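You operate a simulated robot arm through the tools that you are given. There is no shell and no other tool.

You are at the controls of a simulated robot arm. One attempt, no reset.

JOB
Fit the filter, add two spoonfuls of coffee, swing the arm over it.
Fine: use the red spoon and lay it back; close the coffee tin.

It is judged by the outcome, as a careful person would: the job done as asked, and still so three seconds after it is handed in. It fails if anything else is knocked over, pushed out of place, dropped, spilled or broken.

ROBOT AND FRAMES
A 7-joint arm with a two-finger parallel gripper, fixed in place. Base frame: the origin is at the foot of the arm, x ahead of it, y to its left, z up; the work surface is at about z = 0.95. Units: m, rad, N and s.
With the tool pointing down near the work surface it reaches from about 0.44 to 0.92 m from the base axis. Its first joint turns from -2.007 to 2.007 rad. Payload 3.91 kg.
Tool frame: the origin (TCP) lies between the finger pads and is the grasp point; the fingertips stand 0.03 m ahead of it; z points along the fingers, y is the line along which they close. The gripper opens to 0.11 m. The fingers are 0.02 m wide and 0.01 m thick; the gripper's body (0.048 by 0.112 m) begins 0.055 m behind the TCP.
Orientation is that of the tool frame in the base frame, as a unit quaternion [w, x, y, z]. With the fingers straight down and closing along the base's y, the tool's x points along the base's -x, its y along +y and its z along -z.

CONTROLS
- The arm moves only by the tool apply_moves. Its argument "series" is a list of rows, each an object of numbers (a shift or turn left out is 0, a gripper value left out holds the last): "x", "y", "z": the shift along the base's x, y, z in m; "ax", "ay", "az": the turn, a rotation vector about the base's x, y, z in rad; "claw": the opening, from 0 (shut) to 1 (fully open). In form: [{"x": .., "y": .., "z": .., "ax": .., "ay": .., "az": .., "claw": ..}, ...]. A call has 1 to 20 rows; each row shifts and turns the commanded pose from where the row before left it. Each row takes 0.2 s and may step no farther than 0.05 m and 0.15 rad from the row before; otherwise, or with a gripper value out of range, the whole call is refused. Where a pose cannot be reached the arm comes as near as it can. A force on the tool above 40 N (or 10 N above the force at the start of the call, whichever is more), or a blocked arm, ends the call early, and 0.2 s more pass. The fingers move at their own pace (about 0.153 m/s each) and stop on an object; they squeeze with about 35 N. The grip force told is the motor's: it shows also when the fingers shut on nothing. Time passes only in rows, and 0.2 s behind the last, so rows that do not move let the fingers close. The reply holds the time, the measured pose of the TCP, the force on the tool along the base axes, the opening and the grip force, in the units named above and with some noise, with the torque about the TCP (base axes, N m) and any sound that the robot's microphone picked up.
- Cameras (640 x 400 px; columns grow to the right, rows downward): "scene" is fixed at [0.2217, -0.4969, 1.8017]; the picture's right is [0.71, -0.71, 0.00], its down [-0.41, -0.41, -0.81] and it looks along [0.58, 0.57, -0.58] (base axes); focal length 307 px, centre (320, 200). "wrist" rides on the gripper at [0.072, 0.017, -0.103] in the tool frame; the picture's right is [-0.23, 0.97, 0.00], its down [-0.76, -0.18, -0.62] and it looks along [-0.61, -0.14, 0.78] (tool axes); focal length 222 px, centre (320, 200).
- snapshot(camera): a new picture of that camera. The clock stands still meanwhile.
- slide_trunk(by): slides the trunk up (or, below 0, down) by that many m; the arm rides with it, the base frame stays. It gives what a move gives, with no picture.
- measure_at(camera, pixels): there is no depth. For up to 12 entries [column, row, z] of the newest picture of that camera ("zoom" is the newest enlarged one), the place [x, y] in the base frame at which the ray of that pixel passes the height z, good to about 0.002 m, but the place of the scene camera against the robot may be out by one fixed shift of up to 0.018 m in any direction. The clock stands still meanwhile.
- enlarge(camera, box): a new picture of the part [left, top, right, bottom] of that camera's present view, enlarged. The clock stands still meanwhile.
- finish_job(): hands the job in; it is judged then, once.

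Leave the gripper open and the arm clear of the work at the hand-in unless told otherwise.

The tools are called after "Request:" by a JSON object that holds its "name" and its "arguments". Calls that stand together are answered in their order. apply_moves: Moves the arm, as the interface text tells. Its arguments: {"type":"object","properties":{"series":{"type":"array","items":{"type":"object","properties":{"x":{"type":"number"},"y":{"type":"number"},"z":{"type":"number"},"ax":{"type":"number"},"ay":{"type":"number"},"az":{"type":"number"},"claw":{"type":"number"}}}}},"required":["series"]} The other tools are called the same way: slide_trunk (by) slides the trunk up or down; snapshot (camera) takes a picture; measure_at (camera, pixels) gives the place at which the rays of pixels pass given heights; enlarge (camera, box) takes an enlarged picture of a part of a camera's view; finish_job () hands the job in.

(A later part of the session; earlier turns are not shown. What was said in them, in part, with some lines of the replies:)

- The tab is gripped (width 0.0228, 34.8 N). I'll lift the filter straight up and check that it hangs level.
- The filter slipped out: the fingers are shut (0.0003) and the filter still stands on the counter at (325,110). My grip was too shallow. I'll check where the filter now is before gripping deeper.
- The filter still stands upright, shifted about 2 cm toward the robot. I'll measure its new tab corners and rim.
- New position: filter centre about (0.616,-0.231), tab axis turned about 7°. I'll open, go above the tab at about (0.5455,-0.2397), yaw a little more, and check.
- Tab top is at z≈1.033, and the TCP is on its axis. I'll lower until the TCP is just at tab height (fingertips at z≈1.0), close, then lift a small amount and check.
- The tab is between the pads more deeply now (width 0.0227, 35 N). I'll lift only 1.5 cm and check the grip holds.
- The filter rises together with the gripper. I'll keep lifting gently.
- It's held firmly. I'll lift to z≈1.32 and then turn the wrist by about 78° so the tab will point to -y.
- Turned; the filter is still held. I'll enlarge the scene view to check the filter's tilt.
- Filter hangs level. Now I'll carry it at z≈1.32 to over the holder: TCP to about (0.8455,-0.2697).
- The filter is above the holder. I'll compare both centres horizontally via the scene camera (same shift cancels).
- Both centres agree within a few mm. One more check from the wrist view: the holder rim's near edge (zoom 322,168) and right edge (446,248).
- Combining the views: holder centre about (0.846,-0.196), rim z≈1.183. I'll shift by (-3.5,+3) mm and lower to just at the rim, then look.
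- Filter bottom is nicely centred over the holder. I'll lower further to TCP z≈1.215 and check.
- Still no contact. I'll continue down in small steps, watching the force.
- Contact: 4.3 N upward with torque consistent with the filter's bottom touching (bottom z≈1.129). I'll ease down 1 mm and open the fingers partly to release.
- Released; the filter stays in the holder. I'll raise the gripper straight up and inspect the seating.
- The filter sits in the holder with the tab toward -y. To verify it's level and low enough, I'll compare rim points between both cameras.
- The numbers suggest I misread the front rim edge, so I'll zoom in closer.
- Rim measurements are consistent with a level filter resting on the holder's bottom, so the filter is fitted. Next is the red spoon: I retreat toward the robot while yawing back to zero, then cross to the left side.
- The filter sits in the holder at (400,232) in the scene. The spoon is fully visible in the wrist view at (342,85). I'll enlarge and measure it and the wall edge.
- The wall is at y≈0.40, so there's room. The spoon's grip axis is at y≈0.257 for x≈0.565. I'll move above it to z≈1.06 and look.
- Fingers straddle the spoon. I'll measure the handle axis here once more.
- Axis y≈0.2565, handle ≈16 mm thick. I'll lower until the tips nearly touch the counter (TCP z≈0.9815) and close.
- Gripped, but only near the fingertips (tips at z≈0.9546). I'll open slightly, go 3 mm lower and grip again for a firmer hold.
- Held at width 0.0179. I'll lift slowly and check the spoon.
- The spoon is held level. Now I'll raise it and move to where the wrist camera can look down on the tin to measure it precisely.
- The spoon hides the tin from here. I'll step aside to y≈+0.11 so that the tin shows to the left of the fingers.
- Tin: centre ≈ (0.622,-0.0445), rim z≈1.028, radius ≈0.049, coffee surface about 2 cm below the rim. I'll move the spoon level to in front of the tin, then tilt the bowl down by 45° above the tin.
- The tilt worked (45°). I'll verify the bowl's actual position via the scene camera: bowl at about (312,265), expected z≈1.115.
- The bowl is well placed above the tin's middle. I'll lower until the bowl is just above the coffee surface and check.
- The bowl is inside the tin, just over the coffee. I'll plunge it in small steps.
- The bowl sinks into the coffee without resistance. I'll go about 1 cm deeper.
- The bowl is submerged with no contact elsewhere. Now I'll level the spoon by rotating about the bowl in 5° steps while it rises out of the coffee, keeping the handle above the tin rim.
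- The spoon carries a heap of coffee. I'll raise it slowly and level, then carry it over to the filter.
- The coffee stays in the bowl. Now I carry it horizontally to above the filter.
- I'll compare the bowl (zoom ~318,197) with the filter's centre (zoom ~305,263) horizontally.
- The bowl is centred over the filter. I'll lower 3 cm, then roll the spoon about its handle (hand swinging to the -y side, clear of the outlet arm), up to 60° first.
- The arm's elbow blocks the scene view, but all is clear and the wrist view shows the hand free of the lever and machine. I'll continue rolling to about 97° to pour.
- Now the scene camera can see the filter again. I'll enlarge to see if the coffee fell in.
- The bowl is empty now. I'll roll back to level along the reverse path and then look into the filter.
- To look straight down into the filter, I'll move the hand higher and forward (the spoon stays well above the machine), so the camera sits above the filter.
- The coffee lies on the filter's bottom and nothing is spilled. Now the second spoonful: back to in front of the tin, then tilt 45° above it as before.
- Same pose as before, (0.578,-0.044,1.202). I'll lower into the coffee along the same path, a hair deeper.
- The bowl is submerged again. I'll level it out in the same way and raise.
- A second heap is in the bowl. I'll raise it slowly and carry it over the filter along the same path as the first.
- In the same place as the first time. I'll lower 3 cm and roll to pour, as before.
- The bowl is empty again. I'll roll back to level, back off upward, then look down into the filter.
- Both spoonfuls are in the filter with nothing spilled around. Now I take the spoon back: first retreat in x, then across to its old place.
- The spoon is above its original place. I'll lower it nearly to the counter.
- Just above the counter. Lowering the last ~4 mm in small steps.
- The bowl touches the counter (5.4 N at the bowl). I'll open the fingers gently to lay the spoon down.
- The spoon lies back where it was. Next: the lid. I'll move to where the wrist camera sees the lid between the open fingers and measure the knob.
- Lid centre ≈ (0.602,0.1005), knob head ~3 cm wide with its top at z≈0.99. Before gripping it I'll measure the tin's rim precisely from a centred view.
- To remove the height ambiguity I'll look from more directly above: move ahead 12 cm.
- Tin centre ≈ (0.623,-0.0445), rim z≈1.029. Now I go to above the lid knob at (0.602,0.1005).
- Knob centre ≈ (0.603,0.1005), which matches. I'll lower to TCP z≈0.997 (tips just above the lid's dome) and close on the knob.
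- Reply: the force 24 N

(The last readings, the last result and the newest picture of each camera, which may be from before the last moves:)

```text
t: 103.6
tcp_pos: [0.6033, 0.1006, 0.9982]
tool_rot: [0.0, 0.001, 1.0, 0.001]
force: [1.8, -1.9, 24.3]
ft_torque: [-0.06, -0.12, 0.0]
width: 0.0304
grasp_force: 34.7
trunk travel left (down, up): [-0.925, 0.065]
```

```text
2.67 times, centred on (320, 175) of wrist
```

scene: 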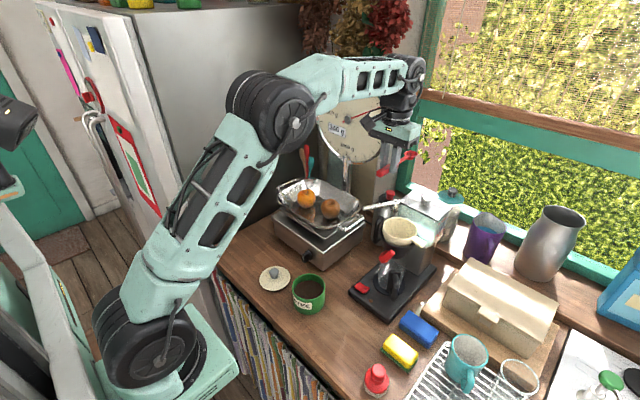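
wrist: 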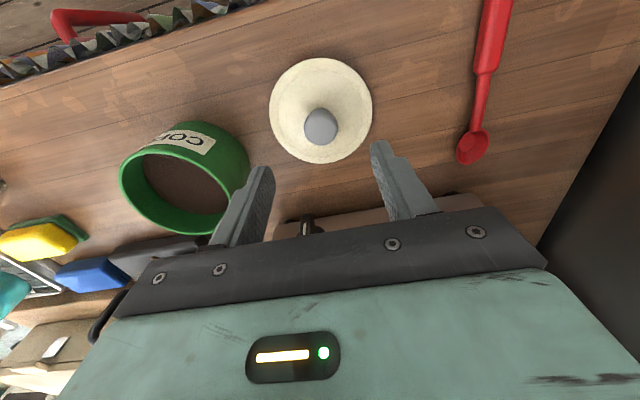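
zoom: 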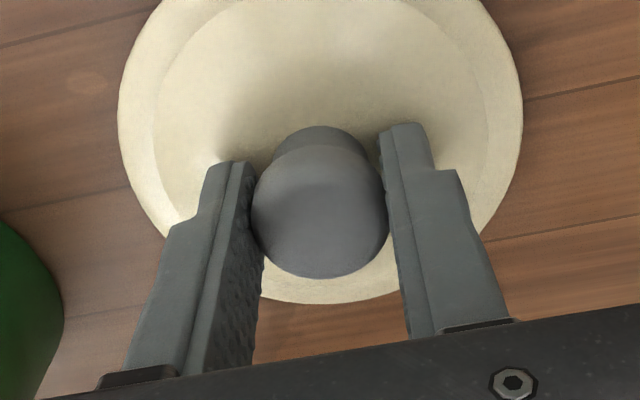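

Knob gripped (0.0304 wide); the tips are pressing on the lid a bit (24 N), which lifting relieves. I'll lift slowly and check.

Request:
{"name": "apply_moves", "arguments": {"series": [{"z": 0.003}, {"z": 0.005}, {"z": 0.01}, {"z": 0.015}, {}]}}

Request:
{"name": "enlarge", "arguments": {"camera": "scene", "box": [240, 220, 330, 310]}}

Request:
{"name": "enlarge", "arguments": {"camera": "wrist", "box": [240, 100, 400, 250]}}

```text
t: 104.8
tcp_pos: [0.6024, 0.1014, 1.0297]
tool_rot: [-0.001, -0.001, 1.0, 0.0]
force: [-0.4, 0.1, -0.6]
ft_torque: [-0.03, 0.01, -0.03]
width: 0.0305
grasp_force: 35.5
trunk travel left (down, up): [-0.925, 0.065]
```

```text
4.44 times, centred on (285, 265) of scene
```

zoom: 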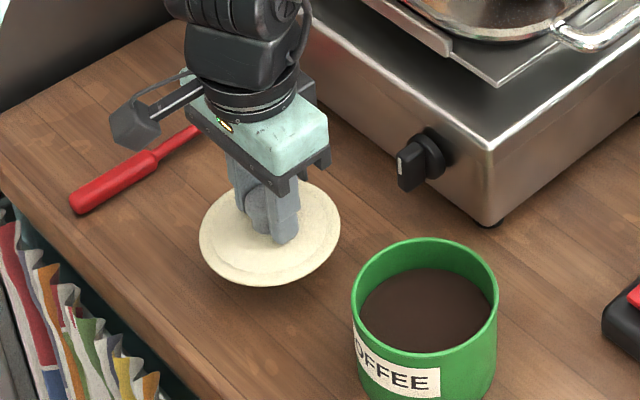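

```text
2.67 times, centred on (320, 175) of wrist
```

zoom: 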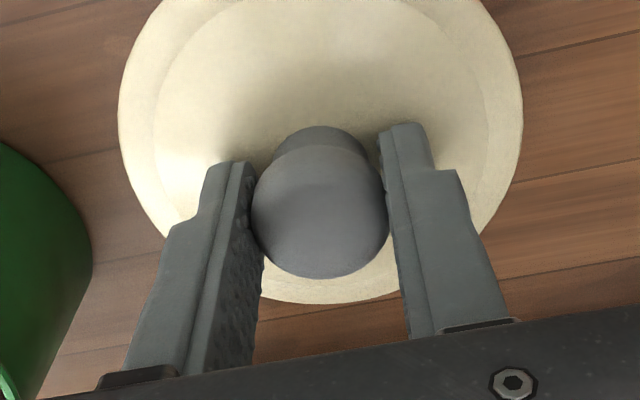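

The lid hangs level. I'll raise it, carry it over the tin at (0.623,-0.0445) and check the alignment.

Request:
{"name": "apply_moves", "arguments": {"series": [{"z": 0.025}, {"z": 0.035}, {"z": 0.035}, {"z": 0.01, "x": 0.003, "y": -0.02}, {"x": 0.004, "y": -0.03}, {"x": 0.004, "y": -0.03}, {"x": 0.004, "y": -0.03}, {"x": 0.004, "y": -0.025}, {"x": 0.0012, "y": -0.0105}, {}]}}

Request:
{"name": "enlarge", "arguments": {"camera": "scene", "box": [260, 215, 360, 325]}}

Request:
{"name": "snapshot", "arguments": {"camera": "wrist"}}

```text
t: 107.0
tcp_pos: [0.6236, -0.0439, 1.1339]
tool_rot: [-0.001, 0.001, 1.0, 0.0]
force: [-0.4, 0.8, -1.2]
ft_torque: [0.0, 0.0, 0.0]
width: 0.0304
grasp_force: 35.1
trunk travel left (down, up): [-0.925, 0.065]
```

```text
3.64 times, centred on (310, 270) of scene
```

zoom: 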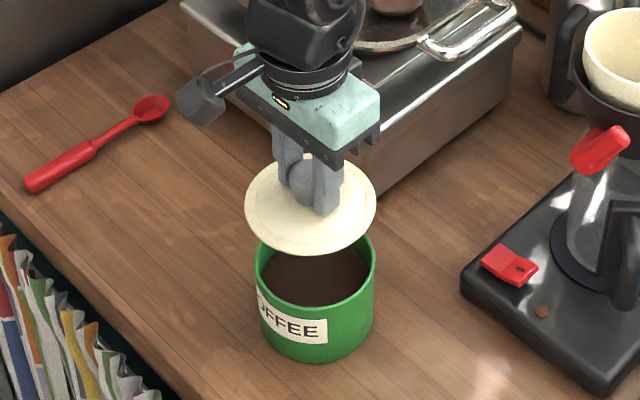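

```text
taken
```

wrist: 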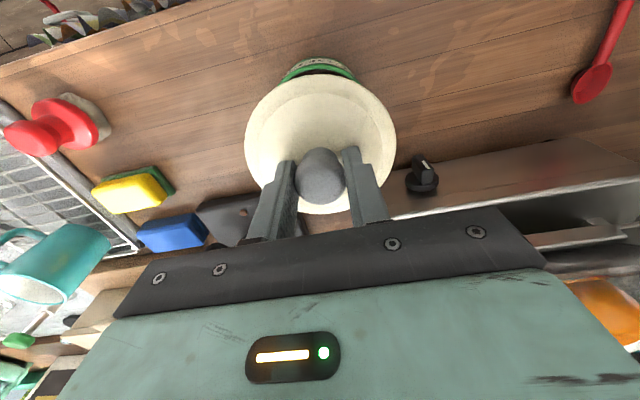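

Checking alignment with the scene camera: lid centre (zoom ~310,205) vs the tin rim centre from before (309.1,286.6).

Request:
{"name": "measure_at", "arguments": {"camera": "zoom", "pixels": [[244, 206, 1.092], [377, 200, 1.092], [315, 156, 1.092], [305, 253, 1.092]]}}

Request:
{"name": "measure_at", "arguments": {"camera": "scene", "pixels": [[309.1, 286.6, 1.029], [307.5, 271.2, 1.092]]}}

Request:
{"name": "measure_at", "arguments": {"camera": "wrist", "pixels": [[245, 140, 1.092], [397, 140, 1.092], [318, 78, 1.092], [322, 214, 1.092], [285, 78, 1.029], [355, 75, 1.029], [320, 66, 1.029]]}}

```text
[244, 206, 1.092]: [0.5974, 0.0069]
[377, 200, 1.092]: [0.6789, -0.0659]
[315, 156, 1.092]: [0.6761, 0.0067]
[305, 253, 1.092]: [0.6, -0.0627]
```

```text
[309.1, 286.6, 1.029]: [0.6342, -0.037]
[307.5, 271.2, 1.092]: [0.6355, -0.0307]
```

```text
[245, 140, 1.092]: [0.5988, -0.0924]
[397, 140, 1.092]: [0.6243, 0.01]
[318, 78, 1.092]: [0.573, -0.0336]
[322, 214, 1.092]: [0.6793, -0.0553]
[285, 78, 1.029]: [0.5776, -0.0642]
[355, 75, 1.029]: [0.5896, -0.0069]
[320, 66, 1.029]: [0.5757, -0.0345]
```

I'll zoom in more on the lid and tin to check lateral alignment.

Request:
{"name": "enlarge", "arguments": {"camera": "scene", "box": [280, 245, 340, 315]}}

```text
5.71 times, centred on (310, 280) of scene
```

zoom: 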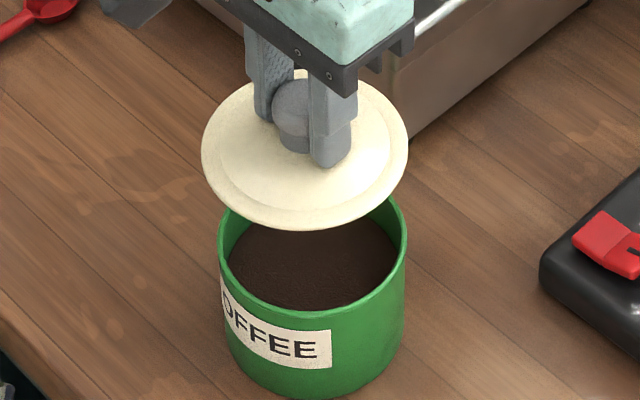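

The lid is about 3 mm too far to the left/+y relative to the tin. I'll shift (+1.5,-2.5) mm and lower to ~1 cm above the rim.

Request:
{"name": "apply_moves", "arguments": {"series": [{"x": 0.0015, "y": -0.0025}, {"z": -0.015}, {"z": -0.02}, {"z": -0.012}, {}]}}

Request:
{"name": "enlarge", "arguments": {"camera": "scene", "box": [280, 245, 340, 315]}}

Request:
{"name": "enlarge", "arguments": {"camera": "wrist", "box": [230, 40, 420, 230]}}

```text
t: 108.2
tcp_pos: [0.6235, -0.0462, 1.0885]
tool_rot: [-0.001, 0.0, 1.0, 0.0]
force: [-0.9, -0.8, -1.0]
ft_torque: [0.0, -0.02, -0.01]
width: 0.0306
grasp_force: 35.0
trunk travel left (down, up): [-0.925, 0.065]
```

```text
5.71 times, centred on (310, 280) of scene
```

zoom: 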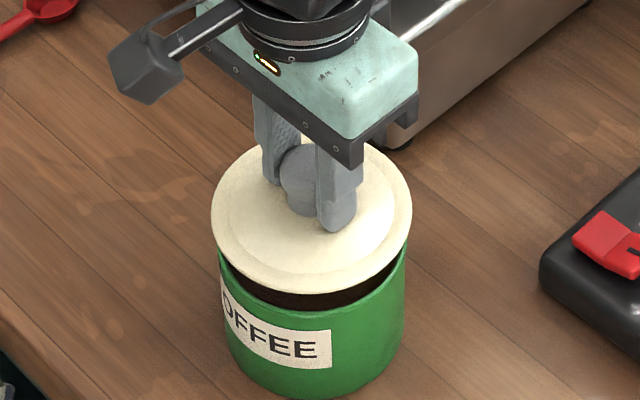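

```text
2.11 times, centred on (325, 135) of wrist
```

zoom: 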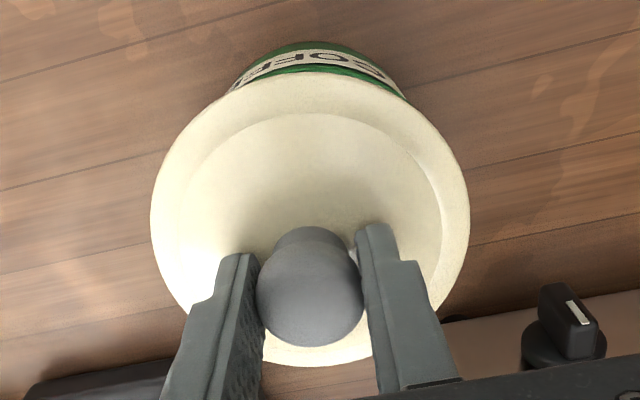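

Lid and tin are aligned (centres 311.5 vs 312.5 px in the zoom). I'll lower in small steps to contact.

Request:
{"name": "apply_moves", "arguments": {"series": [{"z": -0.004}, {"z": -0.004}, {"z": -0.002}, {}]}}

Request:
{"name": "enlarge", "arguments": {"camera": "scene", "box": [280, 245, 340, 315]}}

```text
t: 109.2
tcp_pos: [0.6238, -0.0473, 1.0778]
tool_rot: [0.0, 0.001, 1.0, 0.0]
force: [0.2, -0.6, -1.2]
ft_torque: [-0.01, 0.01, 0.01]
width: 0.0307
grasp_force: 34.6
trunk travel left (down, up): [-0.925, 0.065]
```

```text
5.71 times, centred on (310, 280) of scene
```

zoom: 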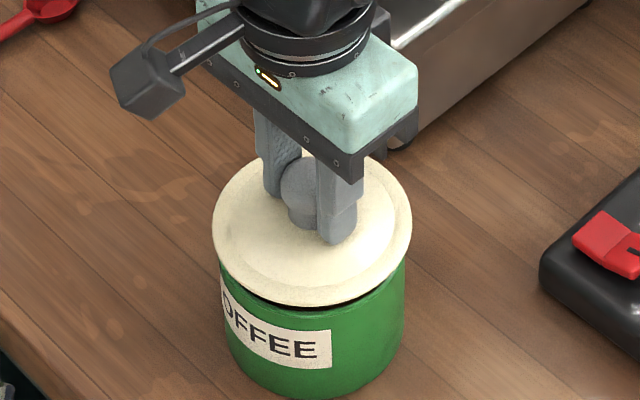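

A thin gap remains. Continuing down by 2 mm steps.

Request:
{"name": "apply_moves", "arguments": {"series": [{"z": -0.002}, {}]}}

Request:
{"name": "apply_moves", "arguments": {"series": [{"z": -0.002}, {}]}}

Request:
{"name": "enlarge", "arguments": {"camera": "scene", "box": [280, 245, 340, 315]}}

```text
t: 109.8
tcp_pos: [0.6235, -0.0468, 1.0763]
tool_rot: [0.0, 0.001, 1.0, 0.001]
force: [-0.1, 0.6, -0.5]
ft_torque: [-0.01, 0.0, 0.02]
width: 0.0306
grasp_force: 34.8
trunk travel left (down, up): [-0.925, 0.065]
```

```text
t: 110.4
tcp_pos: [0.624, -0.0465, 1.074]
tool_rot: [0.0, 0.0, 1.0, 0.0]
force: [-0.4, -0.9, 0.0]
ft_torque: [0.0, 0.0, -0.02]
width: 0.0303
grasp_force: 35.5
trunk travel left (down, up): [-0.925, 0.065]
```

```text
5.71 times, centred on (310, 280) of scene
```

zoom: 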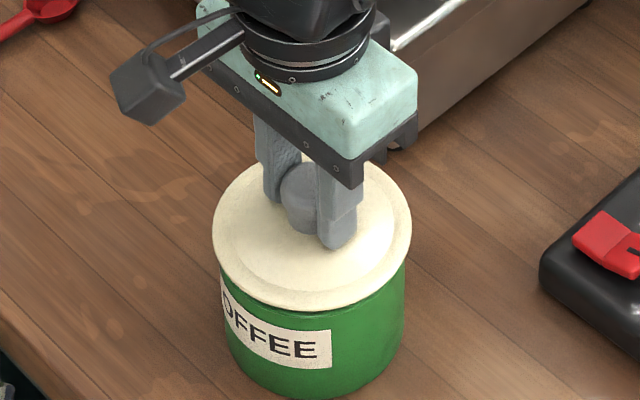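

The gap is visually closed. One or two more small steps until I feel contact.

Request:
{"name": "apply_moves", "arguments": {"series": [{"z": -0.0015}, {}]}}

Request:
{"name": "apply_moves", "arguments": {"series": [{"z": -0.0015}, {}]}}

```text
t: 111.0
tcp_pos: [0.6244, -0.0469, 1.0718]
tool_rot: [0.0, 0.002, 1.0, 0.0]
force: [0.3, 0.5, -1.0]
ft_torque: [0.0, 0.01, 0.0]
width: 0.0305
grasp_force: 35.4
trunk travel left (down, up): [-0.925, 0.065]
```

```text
t: 111.6
tcp_pos: [0.6242, -0.0471, 1.0707]
tool_rot: [0.0, 0.001, 1.0, 0.001]
force: [-0.5, 0.5, -1.0]
ft_torque: [0.01, 0.0, -0.02]
width: 0.0302
grasp_force: 35.3
trunk travel left (down, up): [-0.925, 0.065]
```

No contact force yet; perhaps a lip is entering the tin. I'll look and continue.

Request:
{"name": "enlarge", "arguments": {"camera": "scene", "box": [280, 245, 340, 315]}}

Request:
{"name": "apply_moves", "arguments": {"series": [{"z": -0.0015}, {}]}}

Request:
{"name": "apply_moves", "arguments": {"series": [{"z": -0.0015}, {}]}}

Request:
{"name": "enlarge", "arguments": {"camera": "scene", "box": [280, 245, 340, 315]}}

```text
5.71 times, centred on (310, 280) of scene
```

zoom: 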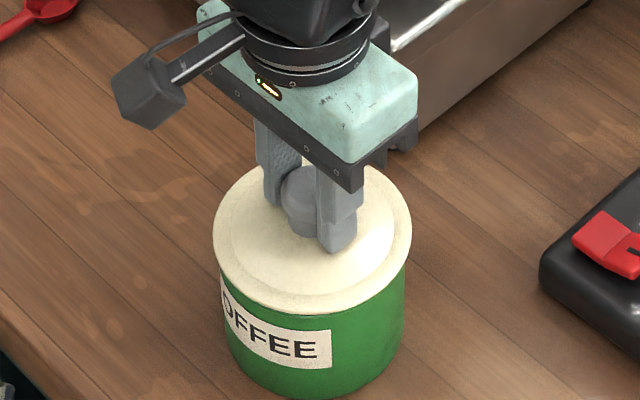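

```text
t: 112.2
tcp_pos: [0.6233, -0.0457, 1.0701]
tool_rot: [-0.001, 0.001, 1.0, 0.0]
force: [0.0, -0.1, -0.1]
ft_torque: [0.03, 0.02, -0.01]
width: 0.0303
grasp_force: 35.0
trunk travel left (down, up): [-0.925, 0.065]
```

```text
t: 112.8
tcp_pos: [0.6239, -0.0484, 1.0696]
tool_rot: [0.0, 0.001, 1.0, 0.0]
force: [-0.4, -0.3, -0.2]
ft_torque: [0.01, -0.01, -0.02]
width: 0.0303
grasp_force: 35.1
trunk travel left (down, up): [-0.925, 0.065]
```

```text
5.71 times, centred on (310, 280) of scene
```

zoom: 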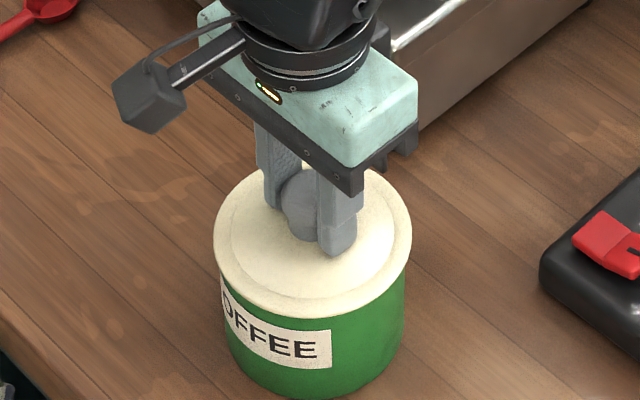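

Still descending freely. Continue in small steps.

Request:
{"name": "apply_moves", "arguments": {"series": [{"z": -0.002}, {}]}}

Request:
{"name": "apply_moves", "arguments": {"series": [{"z": -0.002}, {}]}}

Request:
{"name": "enlarge", "arguments": {"camera": "scene", "box": [280, 245, 340, 315]}}

```text
t: 113.4
tcp_pos: [0.6239, -0.0466, 1.0663]
tool_rot: [-0.001, 0.001, 1.0, 0.0]
force: [0.1, -0.4, -1.8]
ft_torque: [-0.06, 0.02, -0.01]
width: 0.0304
grasp_force: 34.6
trunk travel left (down, up): [-0.925, 0.065]
```

```text
t: 114.0
tcp_pos: [0.6248, -0.0475, 1.0655]
tool_rot: [0.001, 0.001, 1.0, -0.001]
force: [0.8, -0.2, 15.7]
ft_torque: [-0.05, 0.17, 0.02]
width: 0.0305
grasp_force: 35.3
trunk travel left (down, up): [-0.925, 0.065]
```

```text
5.71 times, centred on (310, 280) of scene
```

zoom: 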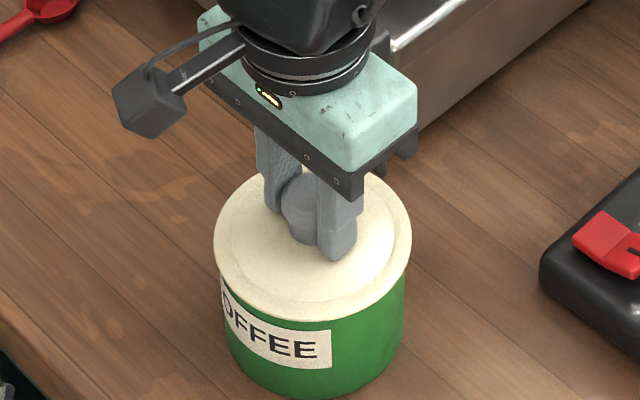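

Firm, central contact (15.7 N, almost no torque) at TCP z≈1.065: the lid is seated. I'll relax 1 mm, open, and rise.

Request:
{"name": "apply_moves", "arguments": {"series": [{"z": 0.001}, {"claw": 0.3}, {"claw": 0.55}, {}, {"z": 0.01}, {"z": 0.02}, {"z": 0.03}, {"z": 0.04}, {"z": 0.04}, {}]}}

Request:
{"name": "enlarge", "arguments": {"camera": "scene", "box": [280, 245, 340, 315]}}

Request:
{"name": "snapshot", "arguments": {"camera": "wrist"}}

```text
t: 116.2
tcp_pos: [0.6232, -0.047, 1.2075]
tool_rot: [-0.001, 0.001, 1.0, 0.0]
force: [-0.1, 0.1, 0.3]
ft_torque: [-0.02, -0.02, 0.0]
width: 0.0606
grasp_force: 0.1
trunk travel left (down, up): [-0.925, 0.065]
```

```text
5.71 times, centred on (310, 280) of scene
```

zoom: 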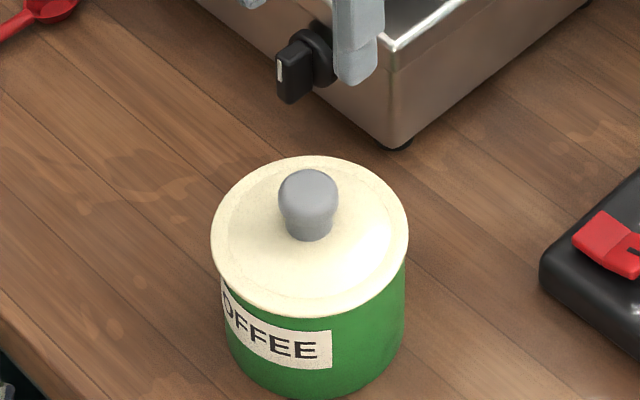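

```text
taken
```

wrist: 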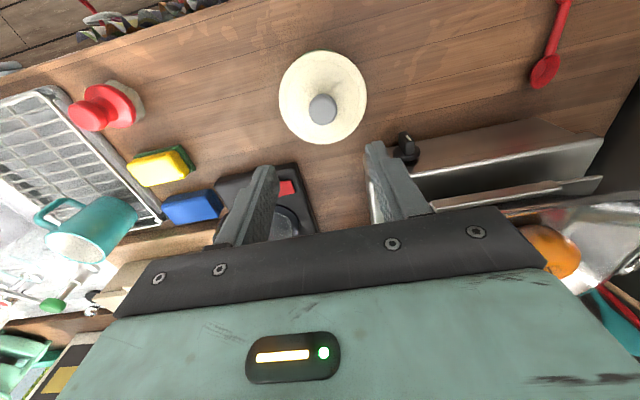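

The lid is on. I'll zoom in to verify it sits flat and is fully closed.

Request:
{"name": "enlarge", "arguments": {"camera": "scene", "box": [290, 265, 330, 310]}}

Request:
{"name": "enlarge", "arguments": {"camera": "wrist", "box": [270, 40, 380, 160]}}

```text
8.89 times, centred on (310, 288) of scene
```

zoom: 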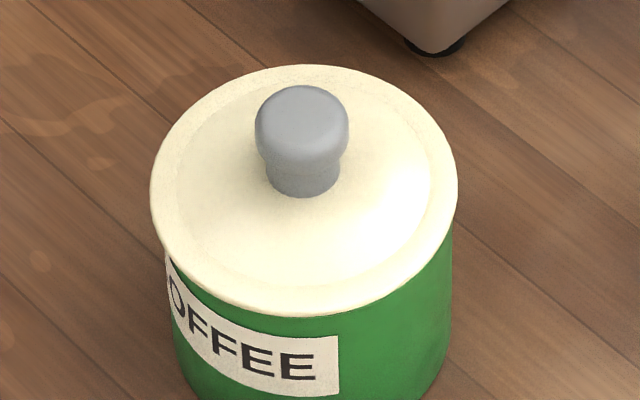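

```text
3.33 times, centred on (325, 100) of wrist
```

zoom: 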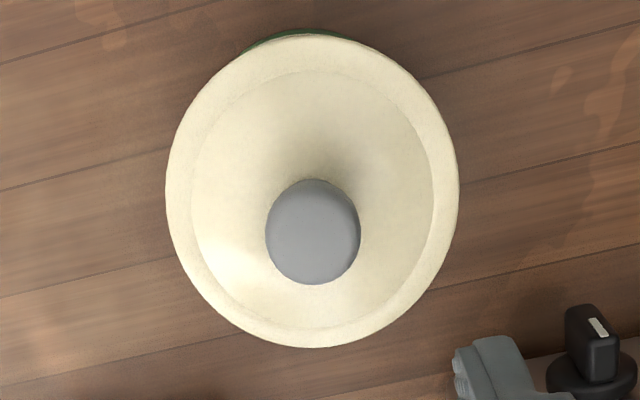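

The lid sits flat on the tin. Last part: the metal outlet arm. I'll close the gripper, raise, and move to a viewpoint to measure the arm's tip, pivot and height.

Request:
{"name": "apply_moves", "arguments": {"series": [{"z": 0.04, "claw": 0.0}, {"z": 0.045}, {"z": 0.045}, {"x": 0.03, "y": -0.02, "z": 0.03}, {"x": 0.035, "y": -0.03, "z": 0.03}, {"x": 0.035, "y": -0.03, "z": 0.015}, {"x": 0.02, "y": -0.02}, {}]}}

Request:
{"name": "snapshot", "arguments": {"camera": "wrist"}}

Request:
{"name": "enlarge", "arguments": {"camera": "wrist", "box": [240, 60, 420, 230]}}

Request:
{"name": "enlarge", "arguments": {"camera": "scene", "box": [355, 190, 435, 260]}}

```text
refused: row 5 steps farther than a row can; nothing moved
```

```text
taken
```

wrist: 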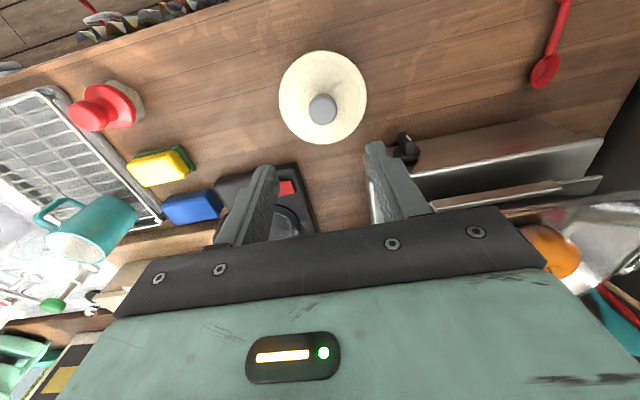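

```text
2.35 times, centred on (330, 145) of wrist
```

zoom: 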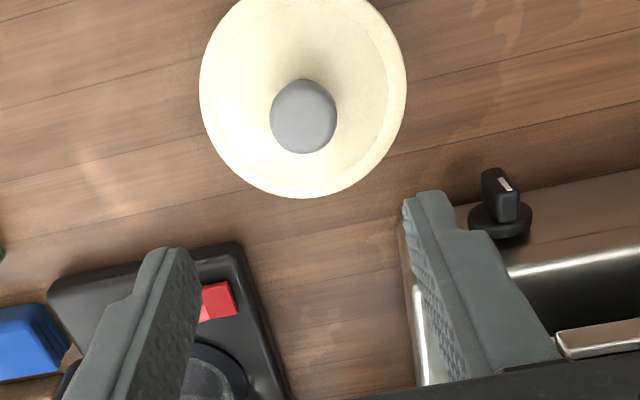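

```text
5.71 times, centred on (395, 225) of scene
```

zoom: 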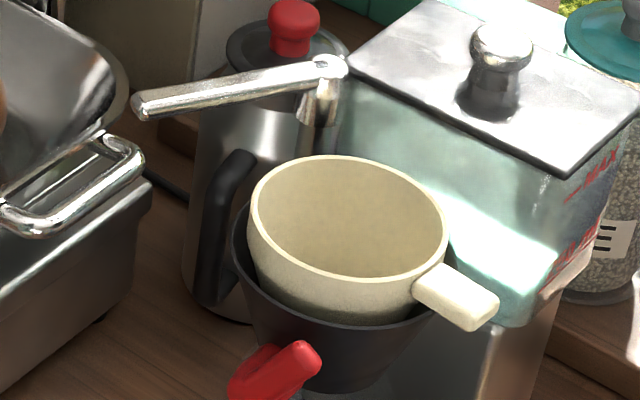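

The call was refused (one step was too long). I'll redo it with shorter steps.

Request:
{"name": "apply_moves", "arguments": {"series": [{"z": 0.04, "claw": 0.0}, {"z": 0.045}, {"z": 0.045}, {"x": 0.03, "y": -0.02, "z": 0.03}, {"x": 0.03, "y": -0.025, "z": 0.025}, {"x": 0.03, "y": -0.03, "z": 0.015}, {"x": 0.03, "y": -0.025}, {}]}}

Request:
{"name": "snapshot", "arguments": {"camera": "wrist"}}

Request:
{"name": "enlarge", "arguments": {"camera": "wrist", "box": [240, 60, 420, 230]}}

```text
t: 118.0
tcp_pos: [0.7437, -0.1482, 1.4058]
tool_rot: [0.0, 0.0, 1.0, -0.001]
force: [-0.7, 1.2, 0.5]
ft_torque: [0.0, -0.01, 0.01]
width: 0.0
grasp_force: 34.9
trunk travel left (down, up): [-0.925, 0.065]
```

```text
taken
```

wrist: 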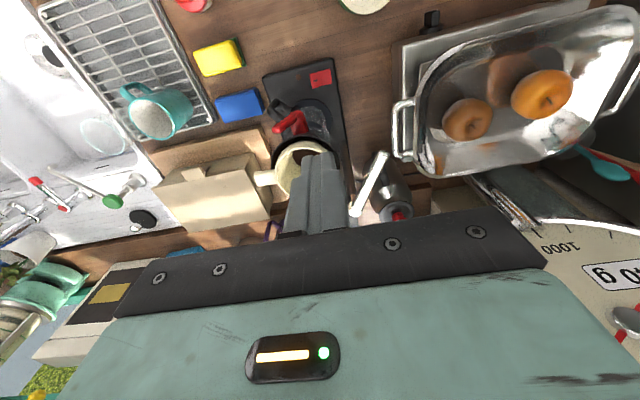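

```text
2.35 times, centred on (330, 145) of wrist
```

zoom: 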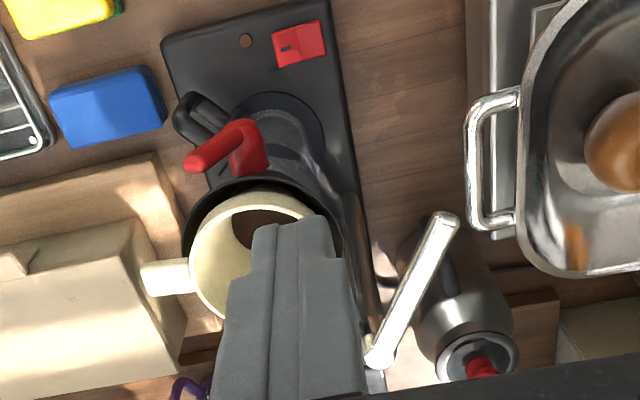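

Arm tip at zoom (447,218), pivot at (380,357). I'll measure at several heights here, then from a second viewpoint.

Request:
{"name": "measure_at", "arguments": {"camera": "zoom", "pixels": [[447, 218, 1.24], [447, 218, 1.26], [447, 218, 1.28], [380, 357, 1.24], [380, 357, 1.26], [380, 357, 1.28], [415, 290, 1.26], [492, 105, 1.1], [492, 105, 1.15]]}}

Request:
{"name": "apply_moves", "arguments": {"series": [{"y": -0.04}, {"y": -0.04}, {"x": 0.03, "y": -0.03}, {"x": 0.03}, {}]}}

Request:
{"name": "snapshot", "arguments": {"camera": "wrist"}}

Request:
{"name": "enlarge", "arguments": {"camera": "wrist", "box": [300, 60, 480, 230]}}

```text
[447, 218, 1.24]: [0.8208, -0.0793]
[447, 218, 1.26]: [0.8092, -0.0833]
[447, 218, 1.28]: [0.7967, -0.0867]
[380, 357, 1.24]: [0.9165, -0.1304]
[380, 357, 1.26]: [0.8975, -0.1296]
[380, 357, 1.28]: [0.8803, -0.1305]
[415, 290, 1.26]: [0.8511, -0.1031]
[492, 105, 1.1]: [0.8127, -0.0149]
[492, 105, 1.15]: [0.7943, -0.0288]
```

```text
t: 119.2
tcp_pos: [0.8053, -0.2568, 1.4042]
tool_rot: [-0.001, 0.001, 1.0, -0.001]
force: [0.6, 0.8, -0.1]
ft_torque: [-0.04, 0.01, -0.03]
width: 0.0
grasp_force: 34.8
trunk travel left (down, up): [-0.925, 0.065]
```

```text
taken
```

wrist: 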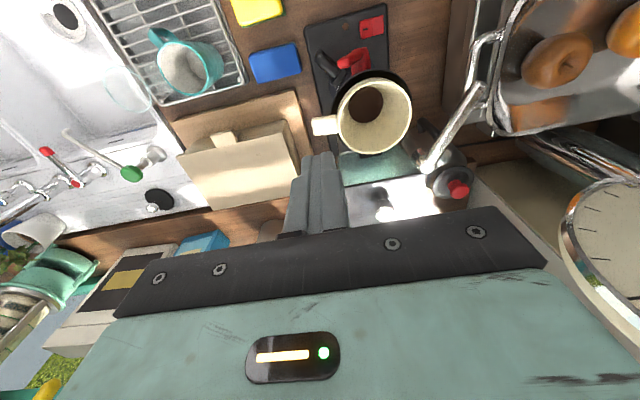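

```text
2.35 times, centred on (390, 145) of wrist
```

zoom: 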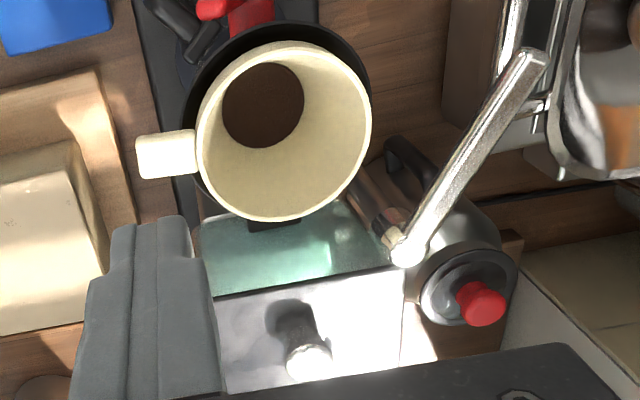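

A very clear view: coffee in the filter, arm tip at zoom (533,57), pivot at (407,250). Measuring again for triangulation.

Request:
{"name": "measure_at", "arguments": {"camera": "zoom", "pixels": [[533, 57, 1.24], [533, 57, 1.26], [533, 57, 1.28], [407, 250, 1.24], [407, 250, 1.26], [407, 250, 1.28], [197, 137, 1.208], [371, 122, 1.208], [292, 40, 1.208], [278, 221, 1.208], [310, 355, 1.27]]}}

```text
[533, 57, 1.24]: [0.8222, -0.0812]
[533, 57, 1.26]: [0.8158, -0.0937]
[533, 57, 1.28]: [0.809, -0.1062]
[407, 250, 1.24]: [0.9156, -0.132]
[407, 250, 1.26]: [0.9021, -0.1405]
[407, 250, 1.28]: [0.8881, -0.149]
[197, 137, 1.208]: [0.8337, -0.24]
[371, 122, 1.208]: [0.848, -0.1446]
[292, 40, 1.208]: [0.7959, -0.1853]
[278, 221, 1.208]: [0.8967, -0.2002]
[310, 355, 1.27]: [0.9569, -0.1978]
```

Triangulation: arm tip at (0.8225,-0.0795), pivot at (0.917,-0.131), top of rod z≈1.238, length ≈0.108; filter centre ≈ (0.845,-0.193), so the arm must swing from 151° to about 221°. With closed fingers I'll go to the +y side of the arm and start to descend there.

Request:
{"name": "apply_moves", "arguments": {"series": [{"x": 0.0099, "y": 0.04}, {"x": 0.0099, "y": 0.04}, {"x": 0.0099, "y": 0.04}, {"x": 0.0099, "y": 0.04}, {"x": 0.0099, "y": 0.04}, {"z": -0.04}, {"z": -0.04}, {}]}}

Request:
{"name": "enlarge", "arguments": {"camera": "scene", "box": [345, 160, 435, 250]}}

Request:
{"name": "snapshot", "arguments": {"camera": "wrist"}}

```text
t: 121.0
tcp_pos: [0.854, -0.0574, 1.3241]
tool_rot: [0.0, 0.001, 1.0, 0.0]
force: [0.4, 0.2, -0.3]
ft_torque: [-0.03, 0.01, 0.03]
width: 0.0
grasp_force: 35.0
trunk travel left (down, up): [-0.925, 0.065]
```

```text
4.44 times, centred on (390, 205) of scene
```

zoom: 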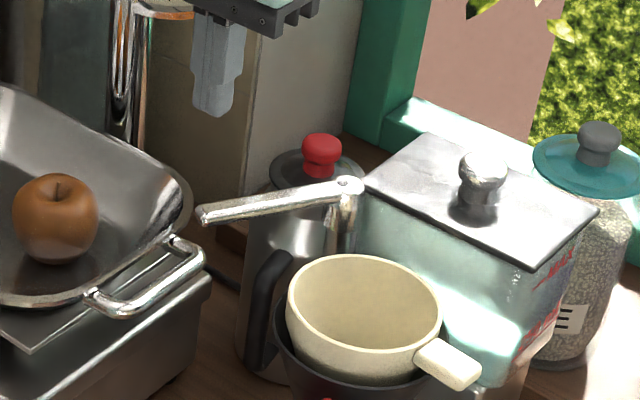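

```text
taken
```

wrist: 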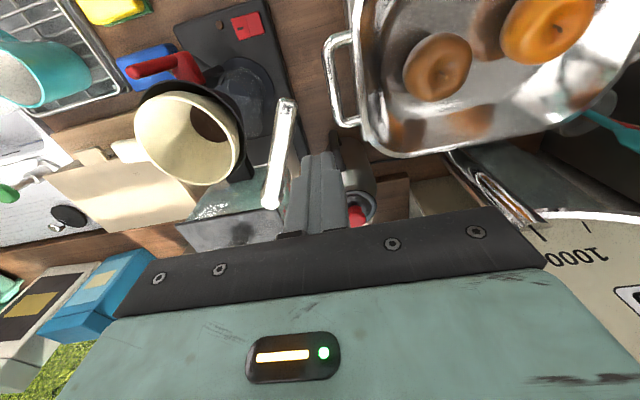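

The closed fingers are on the far (+y) side of the arm and clear of the pot and dial. I'll descend to TCP z≈1.252 (tips ≈1.222, below the rod's underside but above the filter's rim level).

Request:
{"name": "apply_moves", "arguments": {"series": [{"z": -0.03}, {"z": -0.025}, {"z": -0.017}, {}]}}

Request:
{"name": "enlarge", "arguments": {"camera": "scene", "box": [345, 170, 435, 250]}}

Request:
{"name": "enlarge", "arguments": {"camera": "wrist", "box": [120, 60, 400, 250]}}

```text
t: 122.0
tcp_pos: [0.8537, -0.0571, 1.2533]
tool_rot: [-0.001, 0.0, 1.0, 0.0]
force: [0.2, -0.4, -1.2]
ft_torque: [0.02, 0.0, -0.03]
width: 0.0
grasp_force: 34.8
trunk travel left (down, up): [-0.925, 0.065]
```

```text
5.00 times, centred on (390, 210) of scene
```

zoom: 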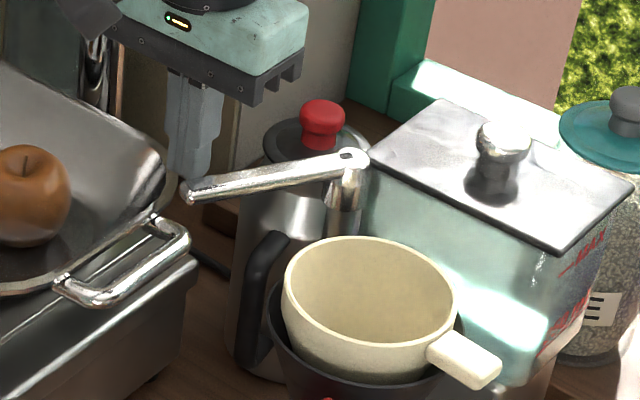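

```text
2.11 times, centred on (260, 155) of wrist
```

zoom: 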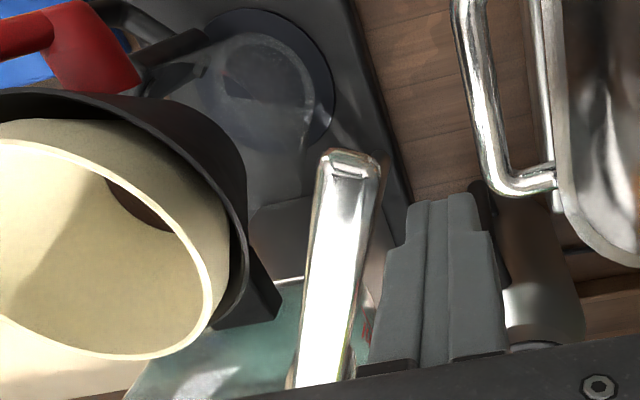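

Fingers stand beside the arm at the right height. Now I push along the arc in small steps, first to about 170°, and check.

Request:
{"name": "apply_moves", "arguments": {"series": [{"x": -0.0036, "y": -0.0075}, {"x": -0.0036, "y": -0.0075}, {"x": -0.004, "y": -0.0056}, {"x": -0.004, "y": -0.0056}, {"x": -0.0036, "y": -0.0072}, {"x": -0.0036, "y": -0.0072}, {}]}}

Request:
{"name": "enlarge", "arguments": {"camera": "scene", "box": [345, 170, 435, 250]}}

Request:
{"name": "enlarge", "arguments": {"camera": "wrist", "box": [120, 60, 400, 250]}}

```text
t: 123.6
tcp_pos: [0.8317, -0.0978, 1.2528]
tool_rot: [0.0, 0.001, 1.0, 0.001]
force: [1.2, 0.0, 0.8]
ft_torque: [-0.01, -0.02, 0.0]
width: 0.0
grasp_force: 34.8
trunk travel left (down, up): [-0.925, 0.065]
```

```text
5.00 times, centred on (390, 210) of scene
```

zoom: 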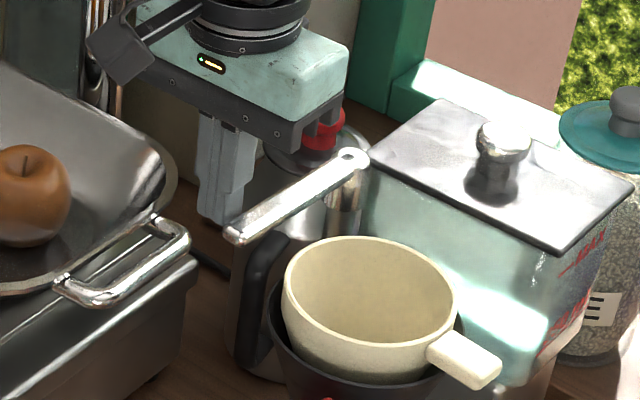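

```text
2.11 times, centred on (260, 155) of wrist
```

zoom: 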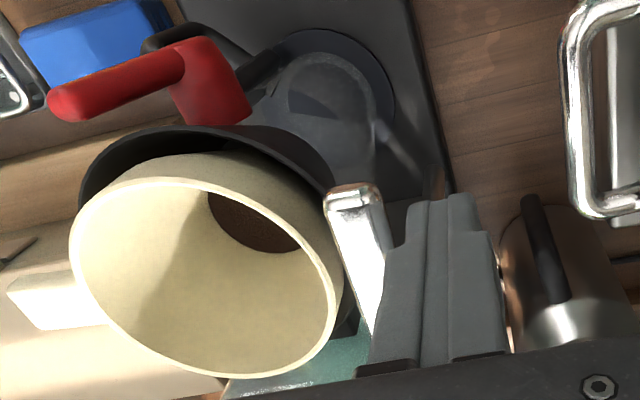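

The arm turns freely. I'll continue to about 190° and check the clearance over the filter rim.

Request:
{"name": "apply_moves", "arguments": {"series": [{"x": -0.0024, "y": -0.0077}, {"x": -0.0022, "y": -0.0077}, {"x": -0.001, "y": -0.008}, {"x": -0.0007, "y": -0.008}, {}]}}

Request:
{"name": "enlarge", "arguments": {"camera": "scene", "box": [345, 170, 435, 250]}}

Request:
{"name": "enlarge", "arguments": {"camera": "wrist", "box": [120, 60, 400, 250]}}

```text
t: 124.8
tcp_pos: [0.824, -0.1288, 1.2537]
tool_rot: [0.0, 0.001, 1.0, 0.0]
force: [-0.6, 0.3, 0.5]
ft_torque: [-0.01, 0.01, 0.01]
width: 0.0
grasp_force: 35.1
trunk travel left (down, up): [-0.925, 0.065]
```

```text
5.00 times, centred on (390, 210) of scene
```

zoom: 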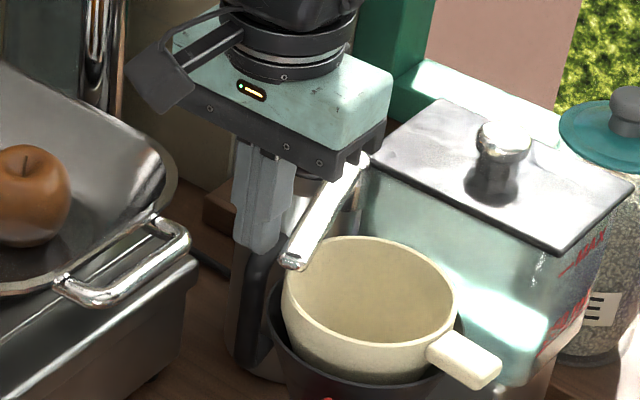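

```text
2.11 times, centred on (260, 155) of wrist
```

zoom: 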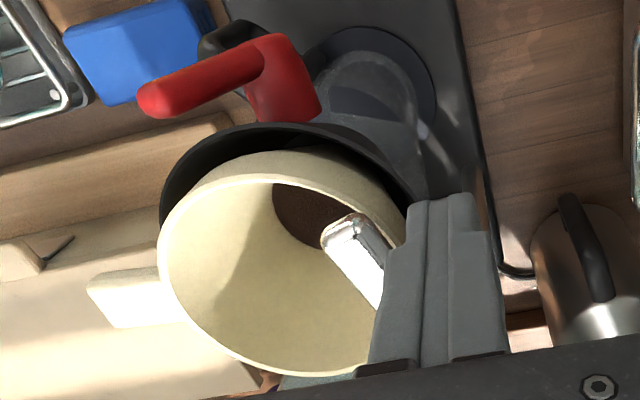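

The arm's tip passes over the rim without touching. Continue to about 210°.

Request:
{"name": "apply_moves", "arguments": {"series": [{"x": 0.0004, "y": -0.008}, {"x": 0.0005, "y": -0.008}, {"x": 0.0019, "y": -0.0078}, {"x": 0.002, "y": -0.0077}, {}]}}

Request:
{"name": "enlarge", "arguments": {"camera": "scene", "box": [345, 170, 435, 250]}}

Request:
{"name": "enlarge", "arguments": {"camera": "wrist", "box": [120, 60, 400, 250]}}

```text
t: 126.0
tcp_pos: [0.8308, -0.1617, 1.254]
tool_rot: [-0.001, 0.001, 1.0, 0.0]
force: [-0.1, -0.4, -0.1]
ft_torque: [0.01, 0.03, 0.01]
width: 0.0001
grasp_force: 34.9
trunk travel left (down, up): [-0.925, 0.065]
```

```text
5.00 times, centred on (390, 210) of scene
```

zoom: 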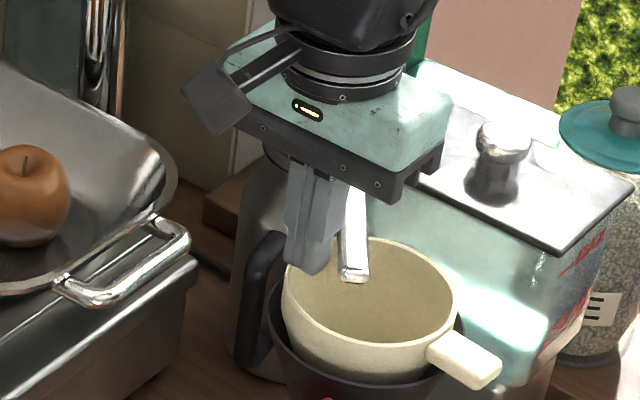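

```text
2.11 times, centred on (260, 155) of wrist
```

zoom: 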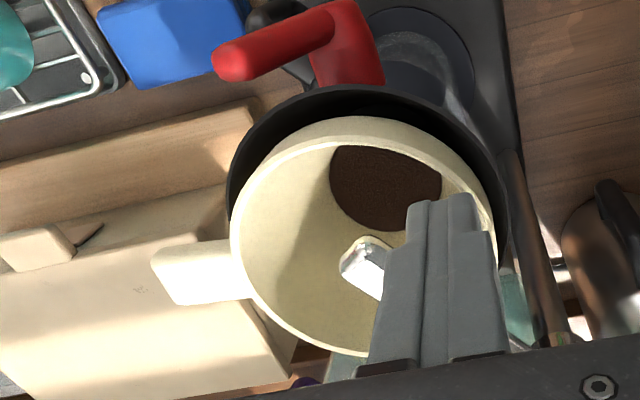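

The arm's end is now over the filter. I'll measure where exactly it is relative to the filter's centre.

Request:
{"name": "measure_at", "arguments": {"camera": "scene", "pixels": [[396.6, 224.5, 1.235], [396.6, 224.5, 1.23], [400.5, 229, 1.208]]}}

Request:
{"name": "measure_at", "arguments": {"camera": "zoom", "pixels": [[358, 258, 1.235], [358, 258, 1.23]]}}

```text
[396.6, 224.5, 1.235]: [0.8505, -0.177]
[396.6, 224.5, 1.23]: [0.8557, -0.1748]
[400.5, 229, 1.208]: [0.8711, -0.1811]
```

```text
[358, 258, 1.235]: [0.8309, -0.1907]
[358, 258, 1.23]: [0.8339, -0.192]
```

The arm points at ~215°, its end ~1 cm short of the centreline. I'll push about 6° more, then back the fingers off and rise.

Request:
{"name": "apply_moves", "arguments": {"series": [{"x": 0.003, "y": -0.0075}, {"x": 0.001, "y": -0.0022}, {}]}}

Request:
{"name": "enlarge", "arguments": {"camera": "wrist", "box": [120, 60, 400, 250]}}

Request:
{"name": "enlarge", "arguments": {"camera": "scene", "box": [345, 170, 435, 250]}}

```text
t: 126.8
tcp_pos: [0.8346, -0.17, 1.254]
tool_rot: [0.0, 0.001, 1.0, -0.001]
force: [1.2, 0.5, 0.1]
ft_torque: [-0.03, 0.01, -0.01]
width: 0.0
grasp_force: 34.6
trunk travel left (down, up): [-0.925, 0.065]
```

```text
2.11 times, centred on (260, 155) of wrist
```

zoom: 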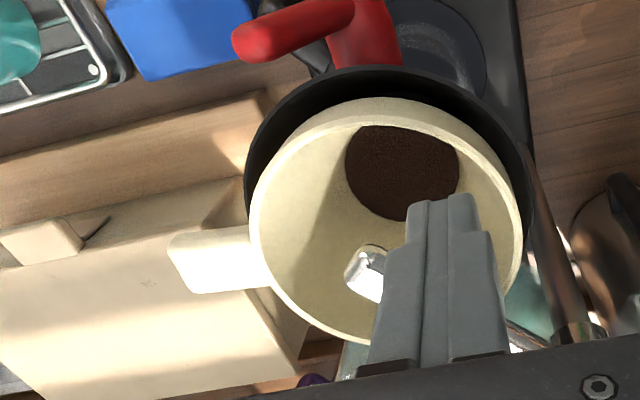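

```text
5.00 times, centred on (390, 210) of scene
```

zoom: 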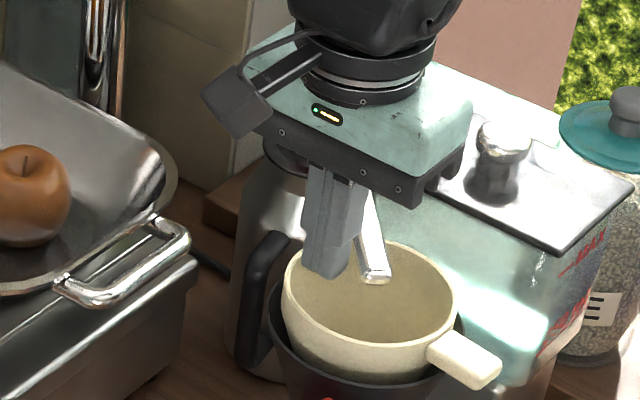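

The arm's outlet end is now over the filter's middle. I'll back the fingers away from it and rise.

Request:
{"name": "apply_moves", "arguments": {"series": [{"x": -0.004, "y": 0.004}, {"x": -0.004, "y": 0.004}, {"z": 0.02}, {"z": 0.035}, {"z": 0.045}, {"z": 0.045}, {"x": -0.02, "z": 0.02}, {"x": -0.04, "claw": 1.0}, {"x": -0.04}, {}]}}

Request:
{"name": "snapshot", "arguments": {"camera": "wrist"}}

Request:
{"name": "enlarge", "arguments": {"camera": "scene", "box": [345, 170, 455, 290]}}

Request:
{"name": "enlarge", "arguments": {"camera": "wrist", "box": [240, 80, 420, 240]}}

```text
t: 129.0
tcp_pos: [0.7244, -0.162, 1.4205]
tool_rot: [0.0, 0.001, 1.0, 0.0]
force: [-0.8, -0.3, 0.7]
ft_torque: [0.02, -0.02, 0.01]
width: 0.1103
grasp_force: 0.0
trunk travel left (down, up): [-0.925, 0.065]
```

```text
taken
```

wrist: 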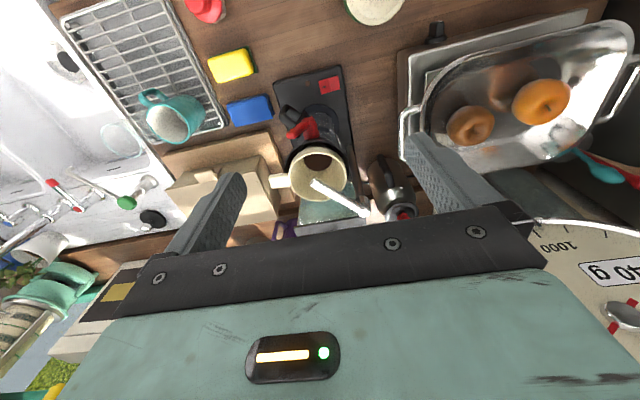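

```text
3.33 times, centred on (400, 230) of scene
```

zoom: 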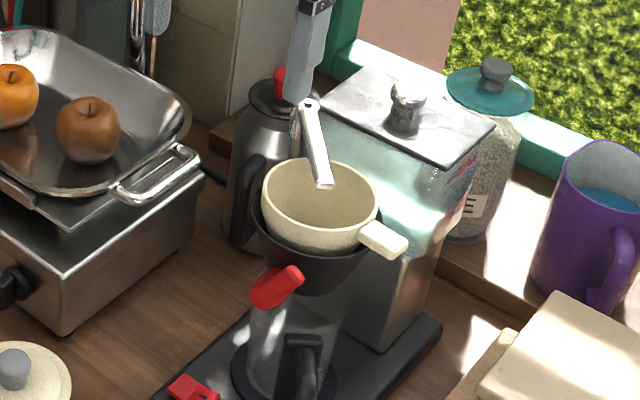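

```text
2.50 times, centred on (330, 160) of wrist
```

zoom: 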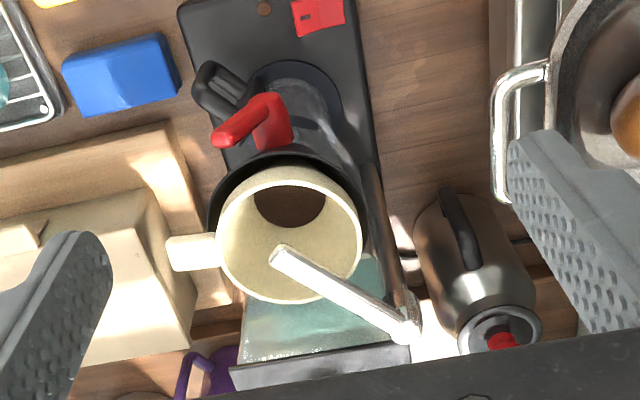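

The outlet arm now lies over the filter. I'll retract the open gripper up and back, well clear, and then inspect everything once more.

Request:
{"name": "apply_moves", "arguments": {"series": [{"x": -0.03, "z": 0.03}, {"x": -0.04, "z": 0.02}, {"x": -0.04, "z": 0.02, "y": 0.01}, {"x": -0.04, "y": 0.02}, {"x": -0.03, "y": 0.02}, {}]}}

Request:
{"name": "snapshot", "arguments": {"camera": "scene"}}

Request:
{"name": "enlarge", "arguments": {"camera": "scene", "box": [340, 180, 460, 310]}}

Request:
{"name": "enlarge", "arguments": {"camera": "scene", "box": [210, 230, 350, 340]}}

Request:
{"name": "snapshot", "arguments": {"camera": "wrist"}}

```text
t: 130.4
tcp_pos: [0.5449, -0.111, 1.488]
tool_rot: [0.001, 0.001, 1.0, 0.0]
force: [-1.1, 0.1, 0.8]
ft_torque: [0.0, -0.01, 0.01]
width: 0.11
grasp_force: 0.1
trunk travel left (down, up): [-0.925, 0.065]
```

```text
taken
```

scene: 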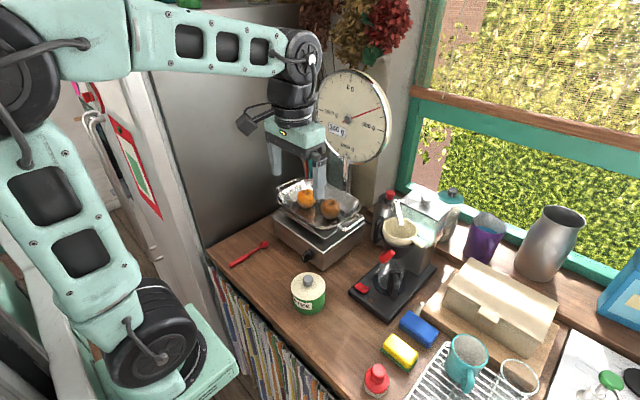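

```text
3.08 times, centred on (400, 245) of scene
```

zoom: 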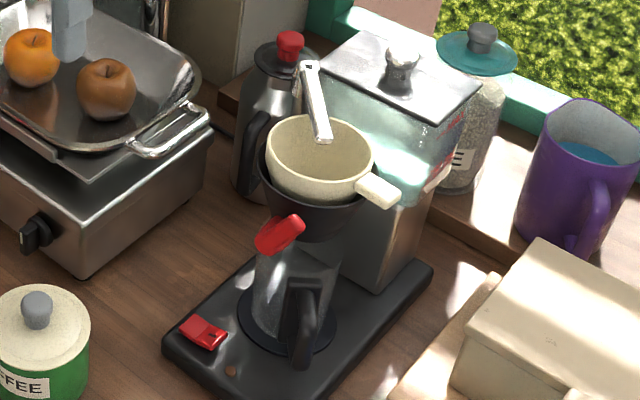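

```text
3.64 times, centred on (280, 285) of scene
```

zoom: 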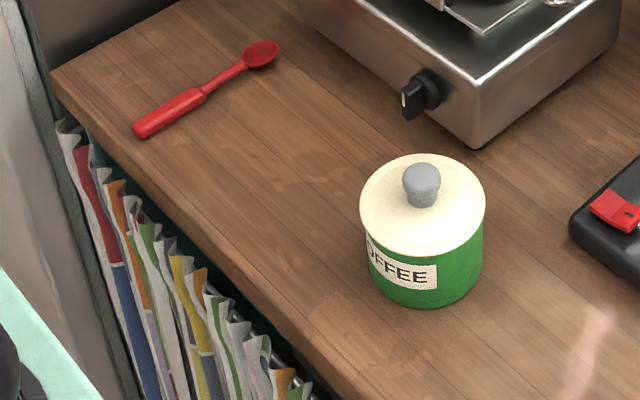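

```text
taken
```

wrist: 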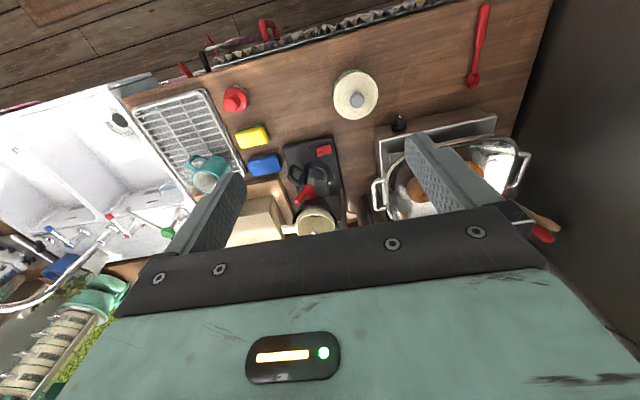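

Everything checks out. The filter sits in the holder with two spoonfuls of coffee in it, and the outlet arm is over it. The red spoon is back in its place, the tin's lid is on, and there are no spills. The gripper is open and clear of the work, so I'm handing in the job.

Request:
{"name": "finish_job", "arguments": {}}

```text
The job is handed in.
```

I finished the job and handed it in. I checked the pictures just before that, but I haven't been told how it was judged.

- **Filter:** it sits level in the black holder, with its tab on the right-hand side (seen from the arm), clear of the red lever.
- **Coffee:** two heaped spoonfuls went into the filter with the red spoon. I saw no spills.
- **Spoon and tin:** the red spoon is back where it was lying. The lid is on the coffee tin, seated flat and about 2 mm off centre.
- **Outlet arm:** its end is over the middle of the filter, without touching it.

My first grip on the filter was too shallow. It slipped and moved about 2 cm on the counter, but stayed upright. I gripped it deeper the second time and it held.

The gripper is open and the arm is clear of the work.
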